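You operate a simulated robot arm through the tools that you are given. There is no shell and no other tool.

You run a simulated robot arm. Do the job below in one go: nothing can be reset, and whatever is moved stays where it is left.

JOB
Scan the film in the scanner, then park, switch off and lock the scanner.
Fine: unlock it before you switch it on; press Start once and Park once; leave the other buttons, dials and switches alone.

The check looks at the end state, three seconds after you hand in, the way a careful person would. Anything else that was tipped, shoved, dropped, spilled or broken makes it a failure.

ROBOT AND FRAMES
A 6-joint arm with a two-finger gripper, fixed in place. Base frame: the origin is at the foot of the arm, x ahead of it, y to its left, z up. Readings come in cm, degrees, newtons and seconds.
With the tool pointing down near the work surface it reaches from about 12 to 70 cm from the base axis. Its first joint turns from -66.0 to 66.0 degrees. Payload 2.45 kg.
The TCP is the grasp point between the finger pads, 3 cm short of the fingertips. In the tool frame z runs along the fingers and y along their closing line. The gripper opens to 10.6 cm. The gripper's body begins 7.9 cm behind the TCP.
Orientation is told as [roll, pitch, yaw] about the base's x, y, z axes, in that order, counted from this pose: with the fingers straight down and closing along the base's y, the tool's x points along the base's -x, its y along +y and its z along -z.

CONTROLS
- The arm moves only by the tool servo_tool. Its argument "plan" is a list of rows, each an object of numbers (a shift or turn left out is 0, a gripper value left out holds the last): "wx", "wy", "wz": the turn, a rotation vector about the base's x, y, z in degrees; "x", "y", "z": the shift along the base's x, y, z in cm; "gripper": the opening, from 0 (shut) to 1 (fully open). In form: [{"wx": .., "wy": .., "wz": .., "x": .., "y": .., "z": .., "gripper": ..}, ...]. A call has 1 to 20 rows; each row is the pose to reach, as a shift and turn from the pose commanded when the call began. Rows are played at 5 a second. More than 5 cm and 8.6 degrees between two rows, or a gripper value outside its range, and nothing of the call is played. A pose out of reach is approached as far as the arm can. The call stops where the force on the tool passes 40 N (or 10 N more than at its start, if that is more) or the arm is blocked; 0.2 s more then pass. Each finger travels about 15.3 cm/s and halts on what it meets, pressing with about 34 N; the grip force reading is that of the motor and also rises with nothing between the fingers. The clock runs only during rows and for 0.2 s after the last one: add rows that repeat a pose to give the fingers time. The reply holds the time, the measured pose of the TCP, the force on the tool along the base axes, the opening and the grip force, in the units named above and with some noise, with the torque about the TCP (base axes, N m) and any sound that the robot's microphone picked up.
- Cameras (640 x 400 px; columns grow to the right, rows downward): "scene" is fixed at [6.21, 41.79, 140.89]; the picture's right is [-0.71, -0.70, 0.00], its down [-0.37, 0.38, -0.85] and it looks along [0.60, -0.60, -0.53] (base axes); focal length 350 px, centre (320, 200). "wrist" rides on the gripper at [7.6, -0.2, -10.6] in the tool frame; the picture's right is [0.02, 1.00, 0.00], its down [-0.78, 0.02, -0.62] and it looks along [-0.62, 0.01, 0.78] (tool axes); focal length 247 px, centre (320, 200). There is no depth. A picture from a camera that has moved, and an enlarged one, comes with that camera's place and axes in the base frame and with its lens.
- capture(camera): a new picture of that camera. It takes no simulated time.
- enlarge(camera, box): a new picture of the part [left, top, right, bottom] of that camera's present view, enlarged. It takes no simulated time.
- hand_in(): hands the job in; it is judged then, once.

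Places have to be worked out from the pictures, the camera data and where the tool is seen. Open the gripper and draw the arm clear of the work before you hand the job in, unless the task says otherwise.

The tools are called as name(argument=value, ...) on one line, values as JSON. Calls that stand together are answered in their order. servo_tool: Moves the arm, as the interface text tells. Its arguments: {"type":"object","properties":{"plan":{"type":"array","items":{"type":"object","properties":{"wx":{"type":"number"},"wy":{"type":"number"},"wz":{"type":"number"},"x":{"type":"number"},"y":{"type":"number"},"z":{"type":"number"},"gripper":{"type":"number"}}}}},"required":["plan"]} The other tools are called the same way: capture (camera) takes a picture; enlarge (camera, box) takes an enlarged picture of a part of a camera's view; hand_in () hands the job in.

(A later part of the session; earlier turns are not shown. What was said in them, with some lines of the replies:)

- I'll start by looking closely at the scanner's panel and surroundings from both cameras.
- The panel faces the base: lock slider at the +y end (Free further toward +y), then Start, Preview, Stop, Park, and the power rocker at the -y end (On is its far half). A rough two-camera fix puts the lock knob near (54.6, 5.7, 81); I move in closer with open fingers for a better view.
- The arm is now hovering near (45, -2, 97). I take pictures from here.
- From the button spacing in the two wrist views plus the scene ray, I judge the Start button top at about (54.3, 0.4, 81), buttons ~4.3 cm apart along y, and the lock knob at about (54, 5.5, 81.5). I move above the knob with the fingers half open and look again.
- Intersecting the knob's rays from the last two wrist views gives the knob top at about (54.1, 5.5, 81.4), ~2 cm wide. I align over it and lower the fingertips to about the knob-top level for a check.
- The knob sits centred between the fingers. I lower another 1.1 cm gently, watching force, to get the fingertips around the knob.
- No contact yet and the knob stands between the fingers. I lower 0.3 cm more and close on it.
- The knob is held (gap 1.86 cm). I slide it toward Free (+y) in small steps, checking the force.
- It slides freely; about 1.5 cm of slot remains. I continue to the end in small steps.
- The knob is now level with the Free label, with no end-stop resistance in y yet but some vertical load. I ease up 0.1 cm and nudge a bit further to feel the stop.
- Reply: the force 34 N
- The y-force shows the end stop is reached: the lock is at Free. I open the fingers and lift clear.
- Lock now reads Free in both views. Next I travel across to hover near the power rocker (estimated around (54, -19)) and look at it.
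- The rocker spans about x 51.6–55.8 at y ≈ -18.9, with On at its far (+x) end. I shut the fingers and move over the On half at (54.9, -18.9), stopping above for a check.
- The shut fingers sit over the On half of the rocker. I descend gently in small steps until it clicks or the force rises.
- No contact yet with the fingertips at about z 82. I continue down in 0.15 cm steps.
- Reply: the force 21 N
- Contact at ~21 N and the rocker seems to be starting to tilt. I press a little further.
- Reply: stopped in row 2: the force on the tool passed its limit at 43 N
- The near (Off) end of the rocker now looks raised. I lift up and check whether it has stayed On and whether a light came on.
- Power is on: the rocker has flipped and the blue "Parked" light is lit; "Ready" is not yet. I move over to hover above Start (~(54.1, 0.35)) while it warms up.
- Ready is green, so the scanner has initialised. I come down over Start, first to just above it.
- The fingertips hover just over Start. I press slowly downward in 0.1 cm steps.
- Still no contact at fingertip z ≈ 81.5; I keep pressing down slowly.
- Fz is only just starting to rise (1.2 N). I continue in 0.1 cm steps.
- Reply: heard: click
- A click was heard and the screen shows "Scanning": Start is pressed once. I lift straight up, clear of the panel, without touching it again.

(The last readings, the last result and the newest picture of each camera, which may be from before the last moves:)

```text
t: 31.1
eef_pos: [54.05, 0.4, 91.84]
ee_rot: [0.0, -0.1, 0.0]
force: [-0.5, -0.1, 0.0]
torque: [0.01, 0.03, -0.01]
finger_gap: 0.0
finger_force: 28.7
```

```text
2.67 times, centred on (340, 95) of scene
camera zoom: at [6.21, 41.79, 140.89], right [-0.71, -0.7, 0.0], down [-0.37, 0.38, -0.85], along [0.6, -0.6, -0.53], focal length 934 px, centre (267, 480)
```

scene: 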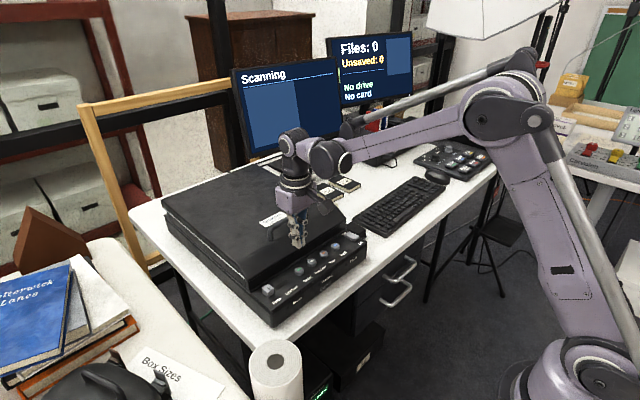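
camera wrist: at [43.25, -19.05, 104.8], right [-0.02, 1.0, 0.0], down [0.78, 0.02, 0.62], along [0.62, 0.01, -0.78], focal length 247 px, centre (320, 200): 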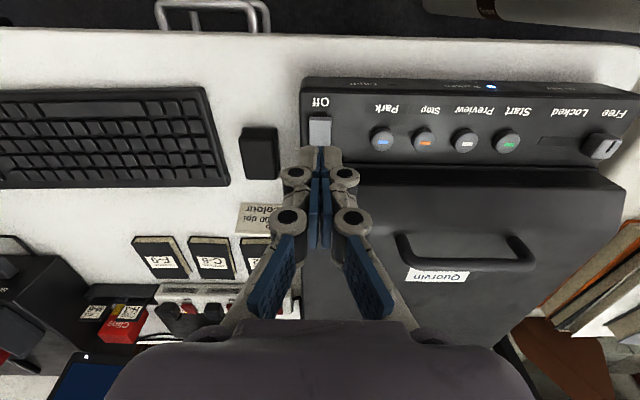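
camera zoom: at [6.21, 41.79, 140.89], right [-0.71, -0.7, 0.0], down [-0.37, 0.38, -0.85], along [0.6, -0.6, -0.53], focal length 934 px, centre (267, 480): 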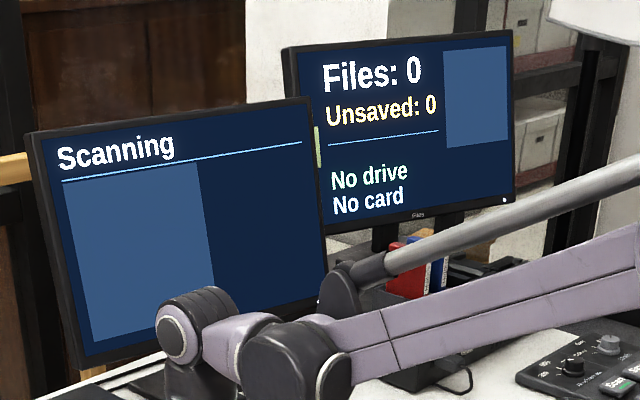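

Scanning is under way (Ready is out while it works). I move sideways to hover well above Park and let time pass.

servo_tool(plan=[{"y": -2}, {"y": -4}, {"y": -6.5}, {"y": -9}, {"y": -11}, {"y": -12.85}, {"y": -12.85}, {"y": -12.85}, {"y": -12.85}, {"y": -12.85}, {"y": -12.85}, {"y": -12.85}, {"y": -12.85}, {"y": -12.85}, {"y": -12.85}])

enlarge(camera="scene", box=[250, 200, 390, 330])

enlarge(camera="scene", box=[220, 20, 460, 170])

enlarge(camera="wrist", box=[220, 60, 420, 185])

```text
t: 34.3
eef_pos: [54.2, -12.6, 91.78]
ee_rot: [0.0, -0.1, 0.0]
force: [0.3, 0.4, -0.7]
torque: [0.01, -0.02, 0.0]
finger_gap: 0.02
finger_force: 28.0
```

```text
3.08 times, centred on (320, 265) of scene
camera zoom: at [6.21, 41.79, 140.89], right [-0.71, -0.7, 0.0], down [-0.37, 0.38, -0.85], along [0.6, -0.6, -0.53], focal length 1078 px, centre (320, 0)
```

zoom: 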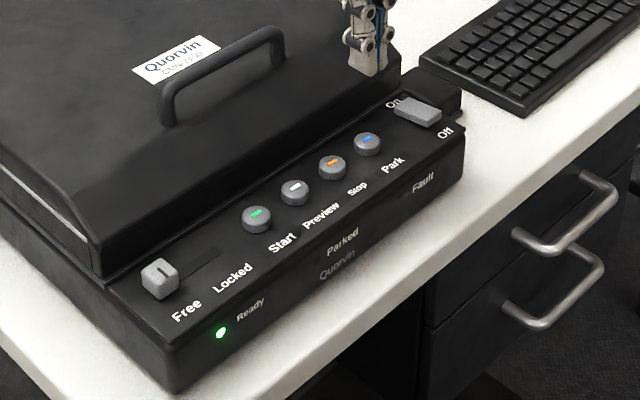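

```text
2.67 times, centred on (340, 95) of scene
camera zoom: at [6.21, 41.79, 140.89], right [-0.71, -0.7, 0.0], down [-0.37, 0.38, -0.85], along [0.6, -0.6, -0.53], focal length 934 px, centre (267, 480)
```

zoom: 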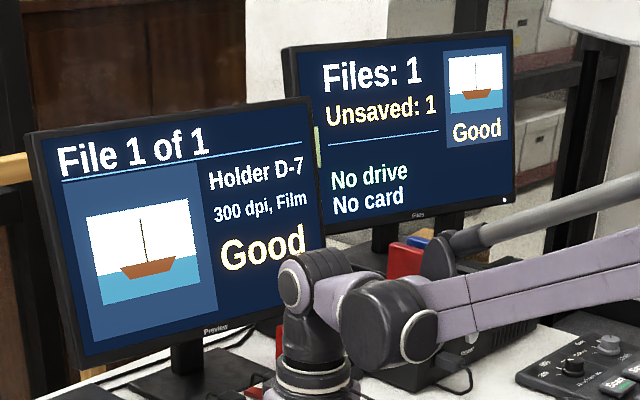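

```text
3.20 times, centred on (320, 122) of wrist
camera zoom: at [46.6, -12.59, 102.42], right [-0.02, 1.0, 0.0], down [0.78, 0.02, 0.62], along [0.62, 0.01, -0.78], focal length 790 px, centre (320, 448)
```

zoom: 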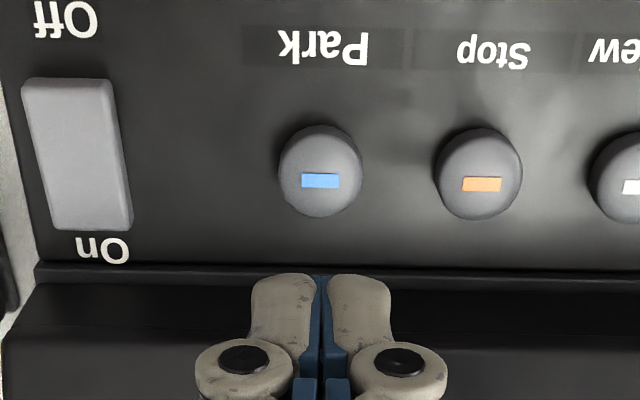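

The scan finished: "File 1 of 1, Film, Good", and Ready is green again. Park is right below the fingers, so I descend toward it; Start touched at TCP z ≈ 84.1, so I stop at about 84.5 first.

servo_tool(plan=[{"z": -2}, {"z": -4}, {"z": -5.5}, {"z": -6.5}, {"z": -7.2}, {"z": -7.2}])

enlarge(camera="scene", box=[300, 210, 380, 270])

enlarge(camera="wrist", box=[220, 60, 420, 185])

```text
t: 35.7
eef_pos: [54.13, -12.3, 84.61]
ee_rot: [0.0, -0.1, 0.1]
force: [0.5, 0.7, 0.2]
torque: [0.03, 0.0, -0.04]
finger_gap: 0.0
finger_force: 28.7
```

```text
6.67 times, centred on (340, 240) of scene
camera zoom: at [6.21, 41.79, 140.89], right [-0.71, -0.7, 0.0], down [-0.37, 0.38, -0.85], along [0.6, -0.6, -0.53], focal length 2336 px, centre (187, -67)
```

zoom: 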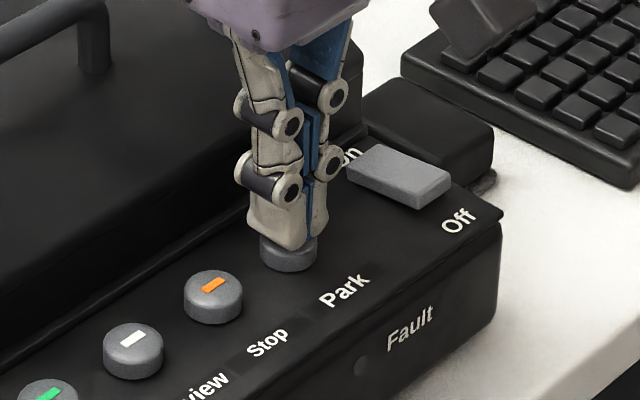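

```text
3.20 times, centred on (320, 122) of wrist
camera zoom: at [46.49, -12.54, 95.22], right [-0.02, 1.0, 0.0], down [0.78, 0.02, 0.62], along [0.62, 0.01, -0.78], focal length 790 px, centre (320, 448)
```

zoom: 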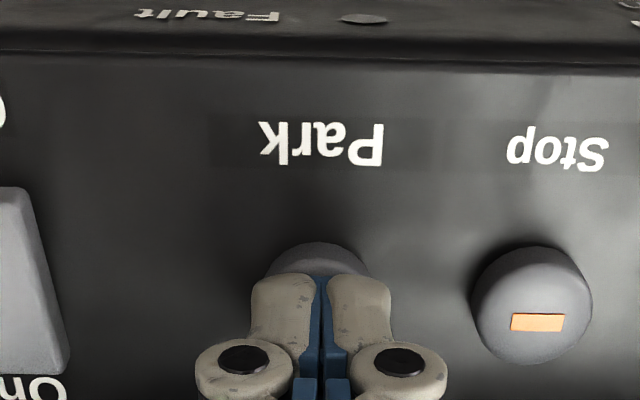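

The fingers are centred over Park. I press down in 0.1 cm steps, expecting the click near TCP z 83.9.

servo_tool(plan=[{"z": -0.2}, {"z": -0.35}, {"z": -0.45}, {"z": -0.55}, {"z": -0.65}])

enlarge(camera="scene", box=[250, 200, 390, 330])

```text
t: 36.9
eef_pos: [54.17, -12.49, 83.97]
ee_rot: [-0.1, -0.1, -0.1]
force: [-0.9, 3.0, 3.2]
torque: [0.03, 0.02, 0.0]
finger_gap: 0.6
finger_force: 28.3
heard: click
```

```text
3.08 times, centred on (320, 265) of scene
camera zoom: at [6.2, 41.8, 140.88], right [-0.71, -0.7, 0.0], down [-0.37, 0.38, -0.85], along [0.6, -0.6, -0.53], focal length 1078 px, centre (320, 0)
```

zoom: 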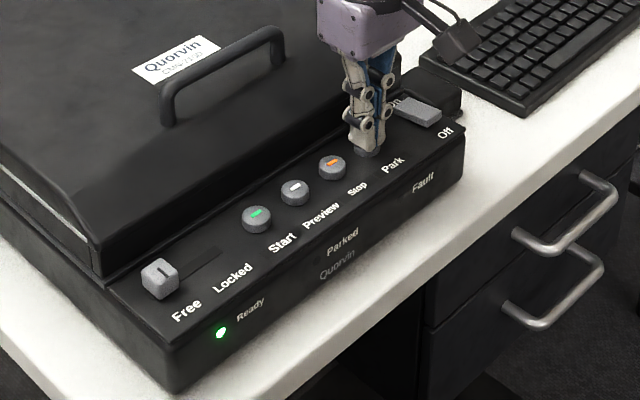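

The click was heard for Park. I lift straight up and wait for the Parked light.

servo_tool(plan=[{"z": 0.5}, {"z": 2}, {"z": 5}, {"z": 8}, {"z": 8}, {"z": 8}, {"z": 8}, {"z": 8}, {"z": 8}, {"z": 8}, {"z": 8}, {"z": 8}])

enlarge(camera="scene", box=[250, 200, 390, 330])

enlarge(camera="scene", box=[220, 20, 460, 170])

```text
t: 39.5
eef_pos: [54.01, -12.29, 91.87]
ee_rot: [0.0, -0.1, 0.0]
force: [-0.2, 0.5, -0.8]
torque: [-0.02, -0.02, -0.02]
finger_gap: 0.0
finger_force: 28.5
```

```text
3.08 times, centred on (320, 265) of scene
camera zoom: at [6.21, 41.79, 140.89], right [-0.71, -0.7, 0.0], down [-0.37, 0.38, -0.85], along [0.6, -0.6, -0.53], focal length 1078 px, centre (320, 0)
```

zoom: 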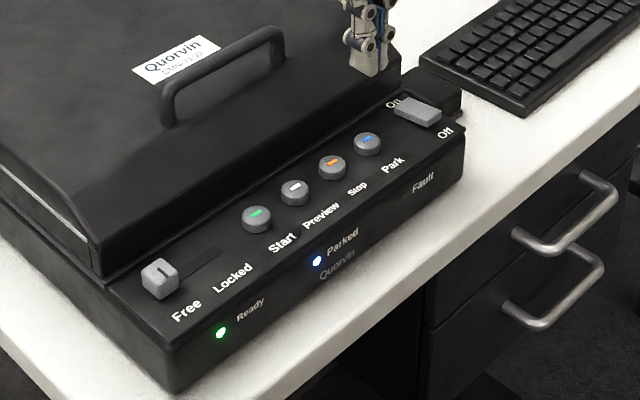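

```text
2.67 times, centred on (340, 95) of scene
camera zoom: at [6.21, 41.79, 140.89], right [-0.71, -0.7, 0.0], down [-0.37, 0.38, -0.85], along [0.6, -0.6, -0.53], focal length 934 px, centre (267, 480)
```

zoom: 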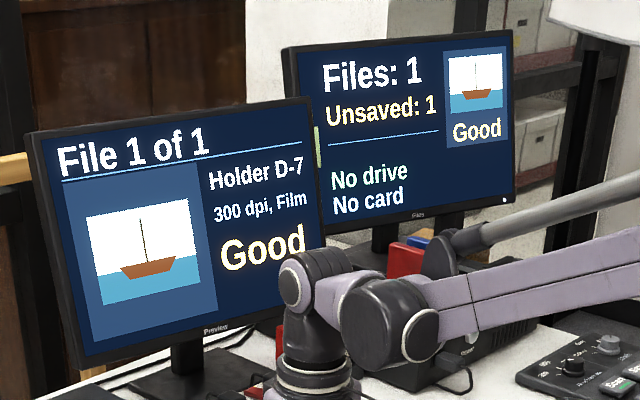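

The Parked light is on with Ready. Next I move over the Off (near) half of the rocker at about (52.5, -18.9) and lower to just above it.

servo_tool(plan=[{"x": -0.5, "y": -2}, {"x": -1, "y": -4}, {"x": -1.6, "y": -6.45}, {"x": -1.6, "y": -6.45, "z": -2}, {"x": -1.6, "y": -6.45, "z": -4}, {"x": -1.6, "y": -6.45, "z": -5.5}, {"x": -1.6, "y": -6.45, "z": -6.4}, {"x": -1.6, "y": -6.45, "z": -6.4}])

enlarge(camera="scene", box=[310, 210, 390, 270])

enlarge(camera="wrist", box=[220, 60, 420, 185])

```text
t: 41.3
eef_pos: [52.5, -18.79, 85.56]
ee_rot: [0.0, 0.0, 0.1]
force: [0.6, 0.5, -0.8]
torque: [0.02, -0.02, -0.02]
finger_gap: 0.01
finger_force: 28.7
```

```text
6.67 times, centred on (350, 240) of scene
camera zoom: at [6.21, 41.79, 140.89], right [-0.71, -0.7, 0.0], down [-0.37, 0.38, -0.85], along [0.6, -0.6, -0.53], focal length 2336 px, centre (120, -67)
```

zoom: 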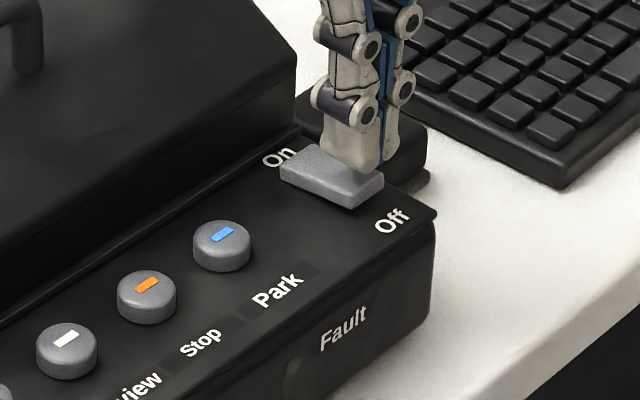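

```text
3.20 times, centred on (320, 122) of wrist
camera zoom: at [44.92, -19.09, 96.24], right [-0.02, 1.0, 0.0], down [0.78, 0.02, 0.62], along [0.62, 0.01, -0.78], focal length 790 px, centre (320, 448)
```

zoom: 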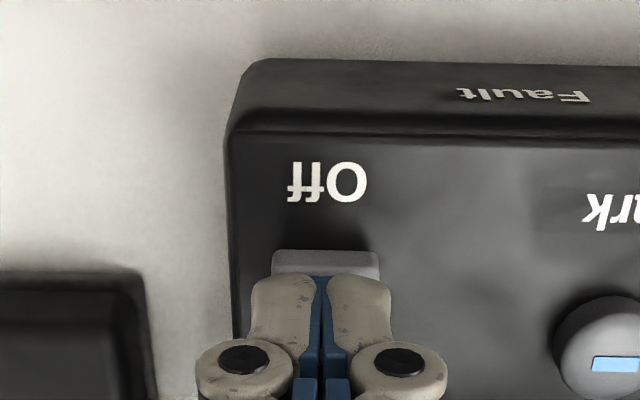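

The fingers sit over the Off half. I press down in small steps.

servo_tool(plan=[{"z": -0.3}, {"z": -0.6}, {"z": -0.8}, {"z": -1.0}, {"z": -1.15}, {"z": -1.3}, {"z": -1.45}])

enlarge(camera="scene", box=[250, 200, 390, 330])

```text
t: 42.9
eef_pos: [52.5, -18.87, 84.25]
ee_rot: [0.0, 0.0, -0.1]
force: [-6.1, 1.6, 24.3]
torque: [0.01, -0.09, -0.02]
finger_gap: 0.59
finger_force: 28.2
```

```text
3.08 times, centred on (320, 265) of scene
camera zoom: at [6.15, 41.81, 140.88], right [-0.71, -0.7, 0.0], down [-0.37, 0.38, -0.85], along [0.6, -0.6, -0.53], focal length 1078 px, centre (320, 0)
```

zoom: 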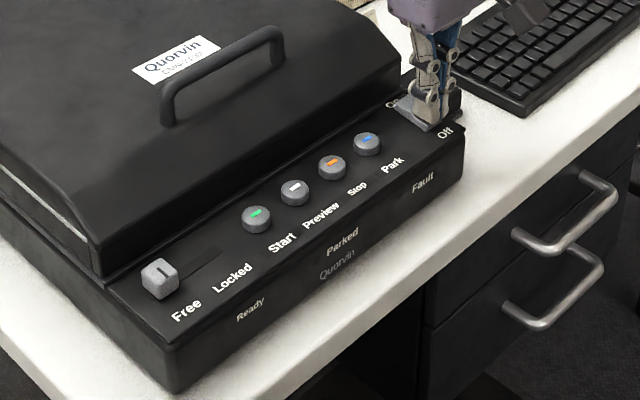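

All lights are out, so the power is off. I lift clear and verify the rocker before moving to the lock.

servo_tool(plan=[{"z": 0.5}, {"z": 2}, {"z": 5}, {"z": 9}, {"z": 9}])

enlarge(camera="scene", box=[310, 210, 390, 270])

enlarge(camera="scene", box=[250, 200, 390, 330])

enlarge(camera="scene", box=[220, 20, 460, 170])

```text
t: 44.1
eef_pos: [52.63, -18.86, 93.11]
ee_rot: [0.1, -0.1, -0.1]
force: [0.3, 0.6, 0.0]
torque: [0.0, -0.03, -0.01]
finger_gap: 0.0
finger_force: 29.0
```

```text
6.67 times, centred on (350, 240) of scene
camera zoom: at [6.21, 41.79, 140.89], right [-0.71, -0.7, 0.0], down [-0.37, 0.38, -0.85], along [0.6, -0.6, -0.53], focal length 2336 px, centre (120, -67)
```

zoom: 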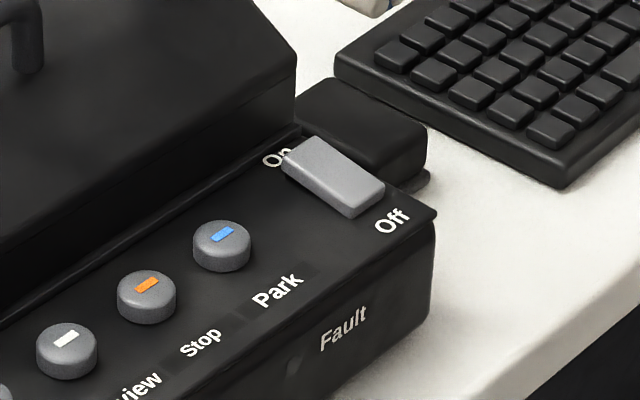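

```text
3.08 times, centred on (320, 265) of scene
camera zoom: at [6.21, 41.79, 140.89], right [-0.71, -0.7, 0.0], down [-0.37, 0.38, -0.85], along [0.6, -0.6, -0.53], focal length 1078 px, centre (320, 0)
```

zoom: 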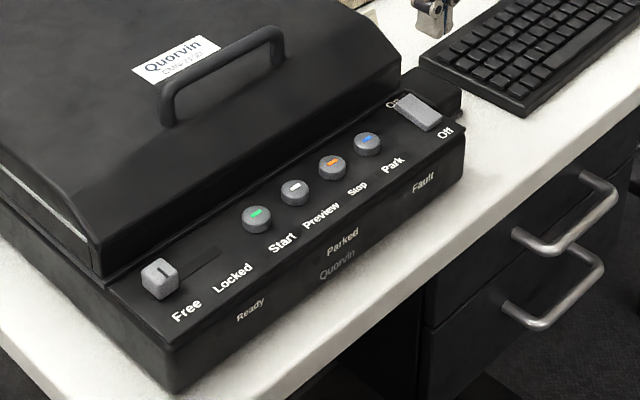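

```text
2.67 times, centred on (340, 95) of scene
camera zoom: at [6.21, 41.79, 140.89], right [-0.71, -0.7, 0.0], down [-0.37, 0.38, -0.85], along [0.6, -0.6, -0.53], focal length 934 px, centre (267, 480)
```

zoom: 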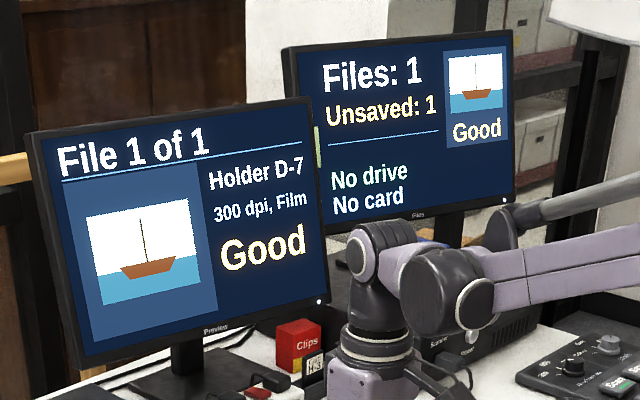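

The rocker is back at Off with all lights dark. I travel back to above the lock knob (about (54.1, 9.95)) with fingers opened to ~4.4 cm.

servo_tool(plan=[{"y": 4, "z": 1}, {"y": 8, "z": 1}, {"y": 12, "z": 1}, {"y": 16, "z": 1}, {"y": 20, "z": 1}, {"x": 0.8, "y": 24, "z": 1, "gripper": 0.2}, {"x": 1.6, "y": 27, "z": 1, "gripper": 0.42}, {"x": 1.6, "y": 28.85, "z": 1}, {"x": 1.6, "y": 28.85, "z": -2}, {"x": 1.6, "y": 28.85, "z": -5}, {"x": 1.6, "y": 28.85, "z": -7.5}, {"x": 1.6, "y": 28.85, "z": -7.5}])

capture(camera="wrist")

enlarge(camera="wrist", box=[240, 60, 400, 180])

enlarge(camera="scene", box=[250, 220, 350, 310])

```text
t: 46.7
eef_pos: [54.18, 9.95, 85.56]
ee_rot: [0.0, -0.1, 0.0]
force: [0.1, 0.2, -0.1]
torque: [-0.01, -0.01, 0.0]
finger_gap: 4.47
finger_force: 0.0
```

```text
taken
camera wrist: at [46.53, 9.86, 96.18], right [-0.02, 1.0, 0.0], down [0.78, 0.02, 0.62], along [0.62, 0.01, -0.78], focal length 247 px, centre (320, 200)
```

wrist: 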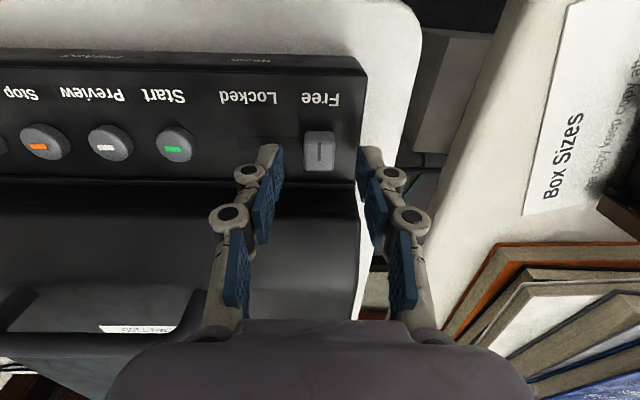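

```text
3.33 times, centred on (320, 120) of wrist
camera zoom: at [46.53, 9.86, 96.18], right [-0.02, 1.0, 0.0], down [0.78, 0.02, 0.62], along [0.62, 0.01, -0.78], focal length 823 px, centre (320, 467)
```

zoom: 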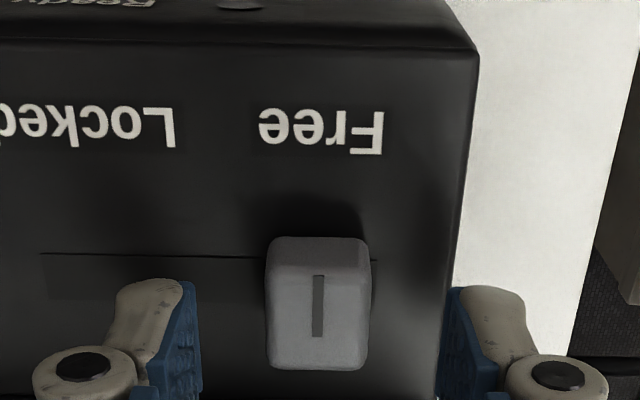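

```text
4.44 times, centred on (300, 265) of scene
camera zoom: at [6.2, 41.8, 140.89], right [-0.71, -0.7, 0.0], down [-0.37, 0.38, -0.85], along [0.6, -0.6, -0.53], focal length 1557 px, centre (409, -89)
```

zoom: 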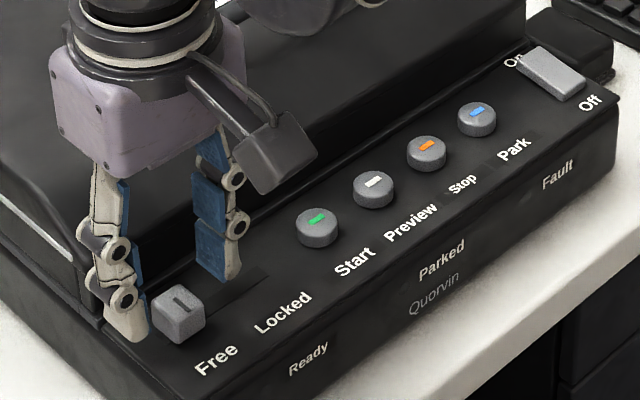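

The knob is centred between the open fingers. I lower to TCP z ≈ 83.6 and close on it.

servo_tool(plan=[{"z": -0.7}, {"z": -1.3}, {"z": -1.7}, {"z": -1.9}, {"z": -1.9}, {"z": -1.9, "gripper": 0.3}, {"z": -1.9, "gripper": 0.2}, {"z": -1.9, "gripper": 0.12}, {"z": -1.9, "gripper": 0.12}, {"z": -1.9, "gripper": 0.12}])

enlarge(camera="wrist", box=[240, 80, 400, 200])

```text
t: 48.9
eef_pos: [54.08, 9.97, 83.8]
ee_rot: [0.0, -0.1, 0.0]
force: [-0.3, 0.2, -1.1]
torque: [0.0, -0.02, 0.01]
finger_gap: 1.86
finger_force: 44.2
```

```text
3.33 times, centred on (320, 140) of wrist
camera zoom: at [46.44, 9.82, 94.38], right [-0.02, 1.0, 0.0], down [0.78, 0.02, 0.62], along [0.62, 0.01, -0.78], focal length 823 px, centre (320, 400)
```

zoom: 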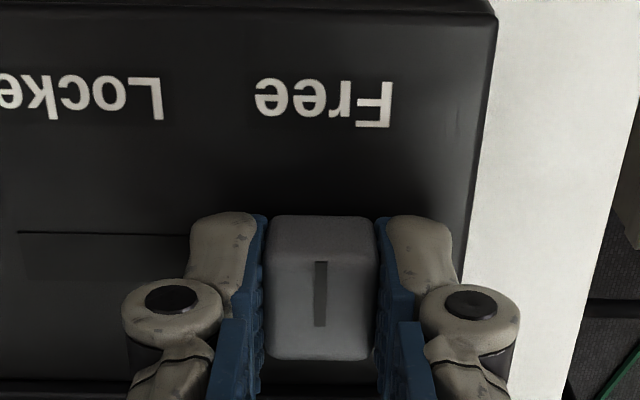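

The knob is gripped. I slide it back toward Locked (-y) in small steps, stopping short of the end to check the force.

servo_tool(plan=[{"y": -0.4}, {"y": -0.8}, {"y": -1.2}, {"y": -1.6}, {"y": -2.0}, {"y": -2.4}, {"y": -2.8}, {"y": -3.2}, {"y": -3.6}, {"y": -3.9}, {"y": -3.9}])

enlarge(camera="wrist", box=[240, 80, 400, 200])

```text
t: 51.3
eef_pos: [54.04, 5.98, 83.68]
ee_rot: [-0.1, 0.0, -0.1]
force: [-10.0, -2.8, 23.4]
torque: [-0.06, 0.7, 0.05]
finger_gap: 1.9
finger_force: 44.6
```

```text
3.33 times, centred on (320, 140) of wrist
camera zoom: at [46.46, 5.86, 94.38], right [-0.02, 1.0, 0.0], down [0.78, 0.02, 0.62], along [0.62, 0.01, -0.78], focal length 823 px, centre (320, 400)
```

zoom: 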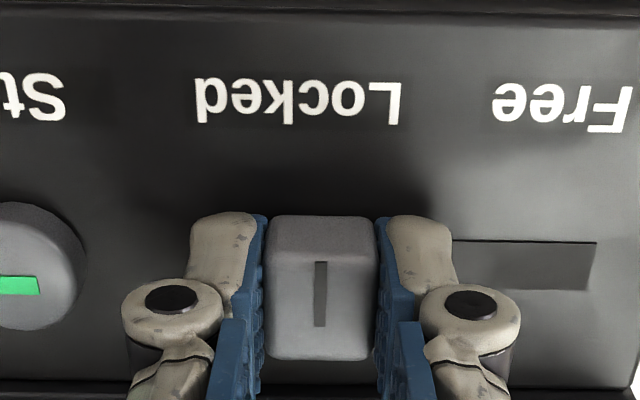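

About 0.4 cm remains by comparison with the original picture. I nudge further with a slight upward relief until the end stop is felt.

servo_tool(plan=[{"y": 0, "z": 0.08}, {"y": -0.1, "z": 0.08}, {"y": -0.2, "z": 0.08}, {"y": -0.3, "z": 0.08}, {"y": -0.4, "z": 0.08}, {"y": -0.5, "z": 0.08}, {"y": -0.6, "z": 0.08}])

enlarge(camera="wrist", box=[240, 80, 400, 200])

```text
t: 52.9
eef_pos: [54.1, 5.44, 83.8]
ee_rot: [0.1, 0.1, 0.0]
force: [-13.1, 4.3, -21.4]
torque: [0.11, 0.28, -0.07]
finger_gap: 1.91
finger_force: 43.8
```

```text
3.33 times, centred on (320, 140) of wrist
camera zoom: at [46.48, 5.33, 94.39], right [-0.02, 1.0, 0.0], down [0.78, 0.02, 0.62], along [0.62, 0.01, -0.78], focal length 823 px, centre (320, 400)
```

zoom: 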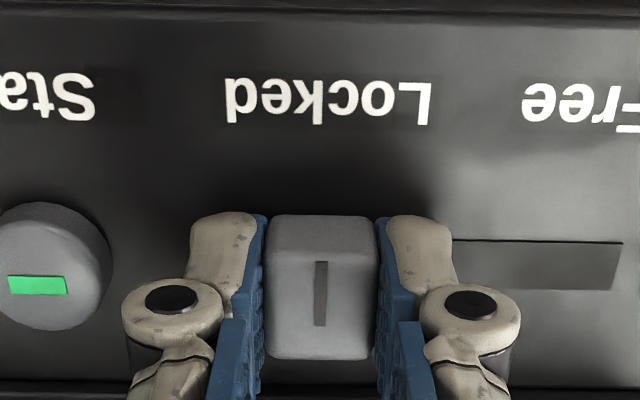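

The knob matches its original Locked position relative to the label, and Fy starts to resist. I push 0.25 cm more to make sure it is against the stop.

servo_tool(plan=[{"y": -0.08}, {"y": -0.16}, {"y": -0.25}, {"y": -0.25}])

```text
t: 53.9
eef_pos: [54.1, 5.42, 83.81]
ee_rot: [0.3, 0.0, 0.1]
force: [-11.3, 20.0, -28.7]
torque: [0.35, 0.3, -0.01]
finger_gap: 1.89
finger_force: 43.8
```

The end stop is reached (Fy 20 N, no further motion). I ease back the load, open the fingers in place, and lift straight up.

servo_tool(plan=[{"y": 0.15, "z": -0.05}, {"y": 0.15, "z": -0.05, "gripper": 0.25}, {"y": 0.15, "z": -0.05, "gripper": 0.36}, {"y": 0.15, "z": -0.05, "gripper": 0.36}, {"y": 0.15, "z": 1}, {"y": 0.15, "z": 3}, {"y": 0.15, "z": 6}, {"y": 0.15, "z": 10}, {"y": 0.15, "z": 10}])

enlarge(camera="wrist", box=[200, 50, 440, 200])

enlarge(camera="scene", box=[250, 200, 390, 330])

```text
t: 55.9
eef_pos: [53.99, 5.16, 93.79]
ee_rot: [0.0, -0.1, -0.1]
force: [0.0, 0.3, -0.7]
torque: [-0.06, -0.01, -0.04]
finger_gap: 3.83
finger_force: 0.0
```

```text
2.67 times, centred on (320, 125) of wrist
camera zoom: at [46.36, 5.0, 104.49], right [-0.02, 1.0, 0.0], down [0.78, 0.02, 0.62], along [0.62, 0.01, -0.78], focal length 659 px, centre (320, 400)
```

zoom: 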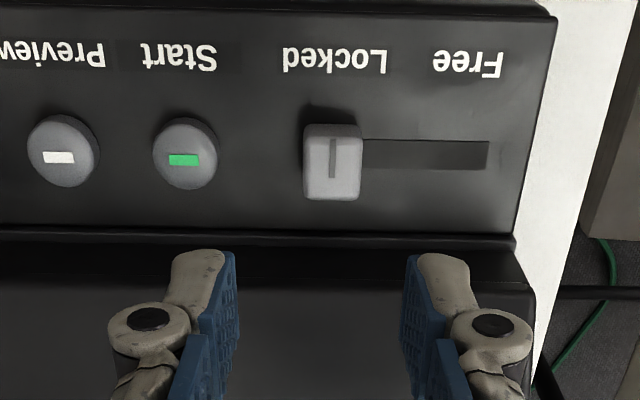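

```text
3.08 times, centred on (320, 265) of scene
camera zoom: at [6.21, 41.79, 140.89], right [-0.71, -0.7, 0.0], down [-0.37, 0.38, -0.85], along [0.6, -0.6, -0.53], focal length 1078 px, centre (320, 0)
```

zoom: 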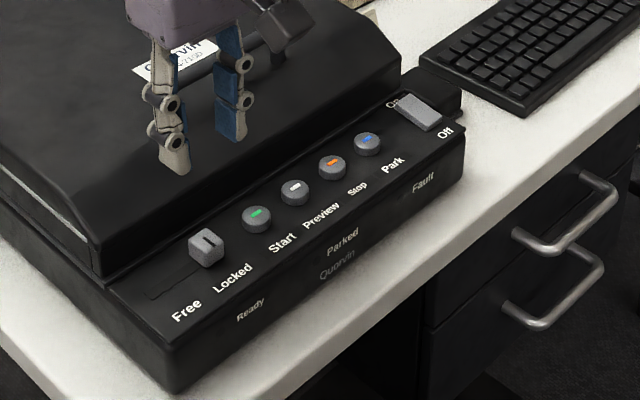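

The knob is back at Locked, the rocker is Off, and all lights are dark. I raise the arm back toward its starting pose with the gripper open, then check everything once more.

servo_tool(plan=[{"z": 3}, {"x": -2, "y": -1, "z": 6}, {"x": -5, "y": -3, "z": 9}, {"x": -8, "y": -5, "z": 12}, {"x": -11, "y": -7, "z": 15}, {"x": -14, "y": -8.5, "z": 18, "gripper": 1}, {"x": -16.5, "y": -9.3, "z": 21, "gripper": 1}, {"x": -16.5, "y": -9.3, "z": 21, "gripper": 1}, {"x": -16.5, "y": -9.3, "z": 21, "gripper": 1}])

capture(camera="scene")

capture(camera="wrist")

enlarge(camera="scene", box=[250, 200, 390, 330])

enlarge(camera="scene", box=[220, 20, 460, 170])

```text
t: 57.9
eef_pos: [37.73, -4.01, 115.01]
ee_rot: [0.0, -0.1, 0.1]
force: [-0.2, 0.1, 0.2]
torque: [-0.02, -0.01, -0.01]
finger_gap: 10.62
finger_force: 0.0
```

```text
taken
```

scene: 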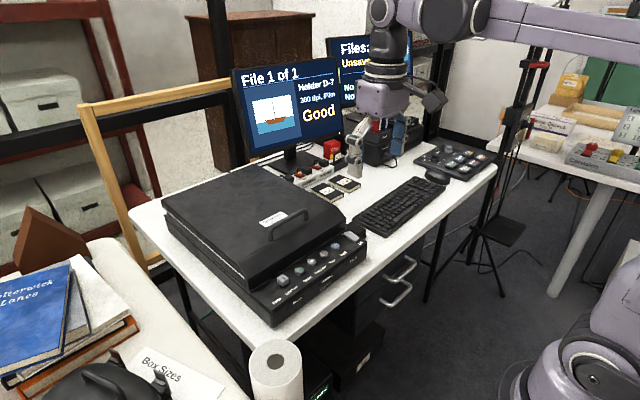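

```text
taken
camera wrist: at [29.98, -4.12, 125.55], right [-0.02, 1.0, 0.0], down [0.78, 0.02, 0.62], along [0.62, 0.01, -0.78], focal length 247 px, centre (320, 200)
```

wrist: 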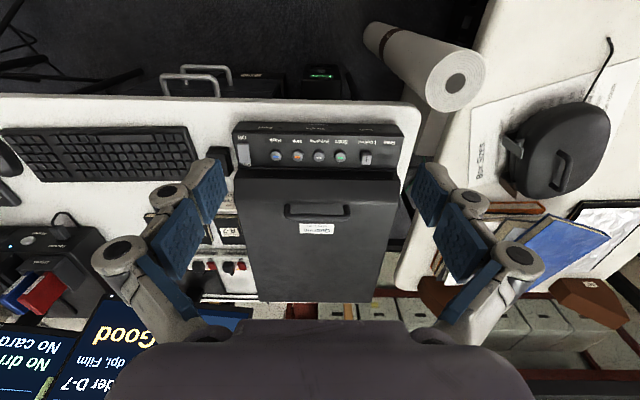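

```text
3.08 times, centred on (320, 265) of scene
camera zoom: at [6.2, 41.79, 140.89], right [-0.71, -0.7, 0.0], down [-0.37, 0.38, -0.85], along [0.6, -0.6, -0.53], focal length 1078 px, centre (320, 0)
```

zoom: 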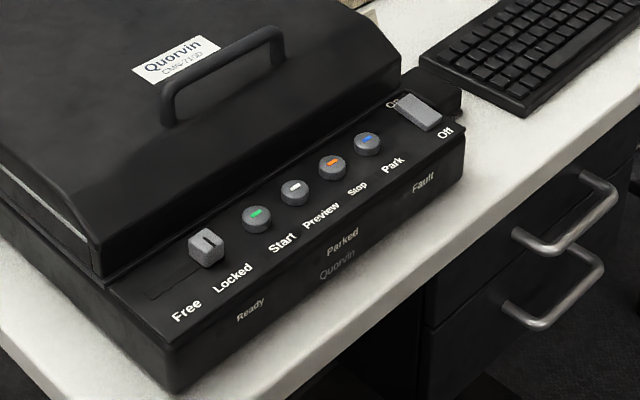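

```text
2.67 times, centred on (340, 95) of scene
camera zoom: at [6.2, 41.79, 140.89], right [-0.71, -0.7, 0.0], down [-0.37, 0.38, -0.85], along [0.6, -0.6, -0.53], focal length 934 px, centre (267, 480)
```

zoom: 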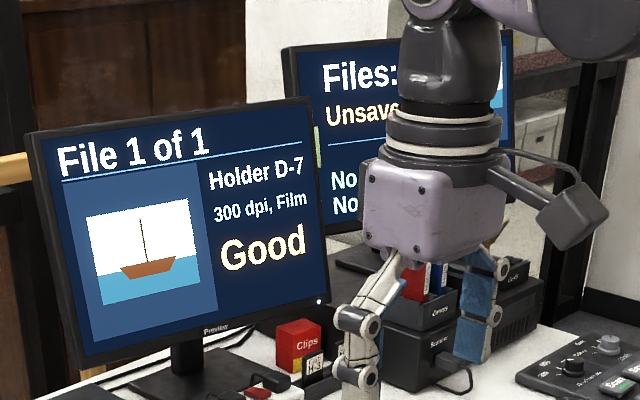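

The final views show one good film scan ("File 1 of 1, Film, Good"), the rocker at Off, the lock at Locked and all lights out. The arm is clear with the gripper open and nothing else has moved, so I hand the job in.

hand_in()

```text
The job is handed in.
```

I scanned the film, then parked the scanner, switched it off and locked it. The job is handed in.

- **Order:** I unlocked the scanner before switching it on, and waited for the Ready light before pressing Start.
- **Scan:** I pressed Start once, with one click heard. The preview screen shows "File 1 of 1", Holder D-7, 300 dpi, Film, marked Good.
- **Park:** I pressed Park once, with one click heard, and the Parked light came on.
- **End state:** The power rocker is at Off, all lights are out, and the lock is against its stop at Locked. The arm is raised clear with the gripper open.

I touched no other buttons, dials or switches, and nothing else looks moved in the final pictures.

- **Resolution:** A card on the desk seems to read "Job 1200 dpi Colour", but the scan ran at 300 dpi. I left the settings alone, as you asked.
- **Saving:** The Files screen showed the scan as unsaved, with no drive or card. I took no step to save it, since that wasn't part of the job.
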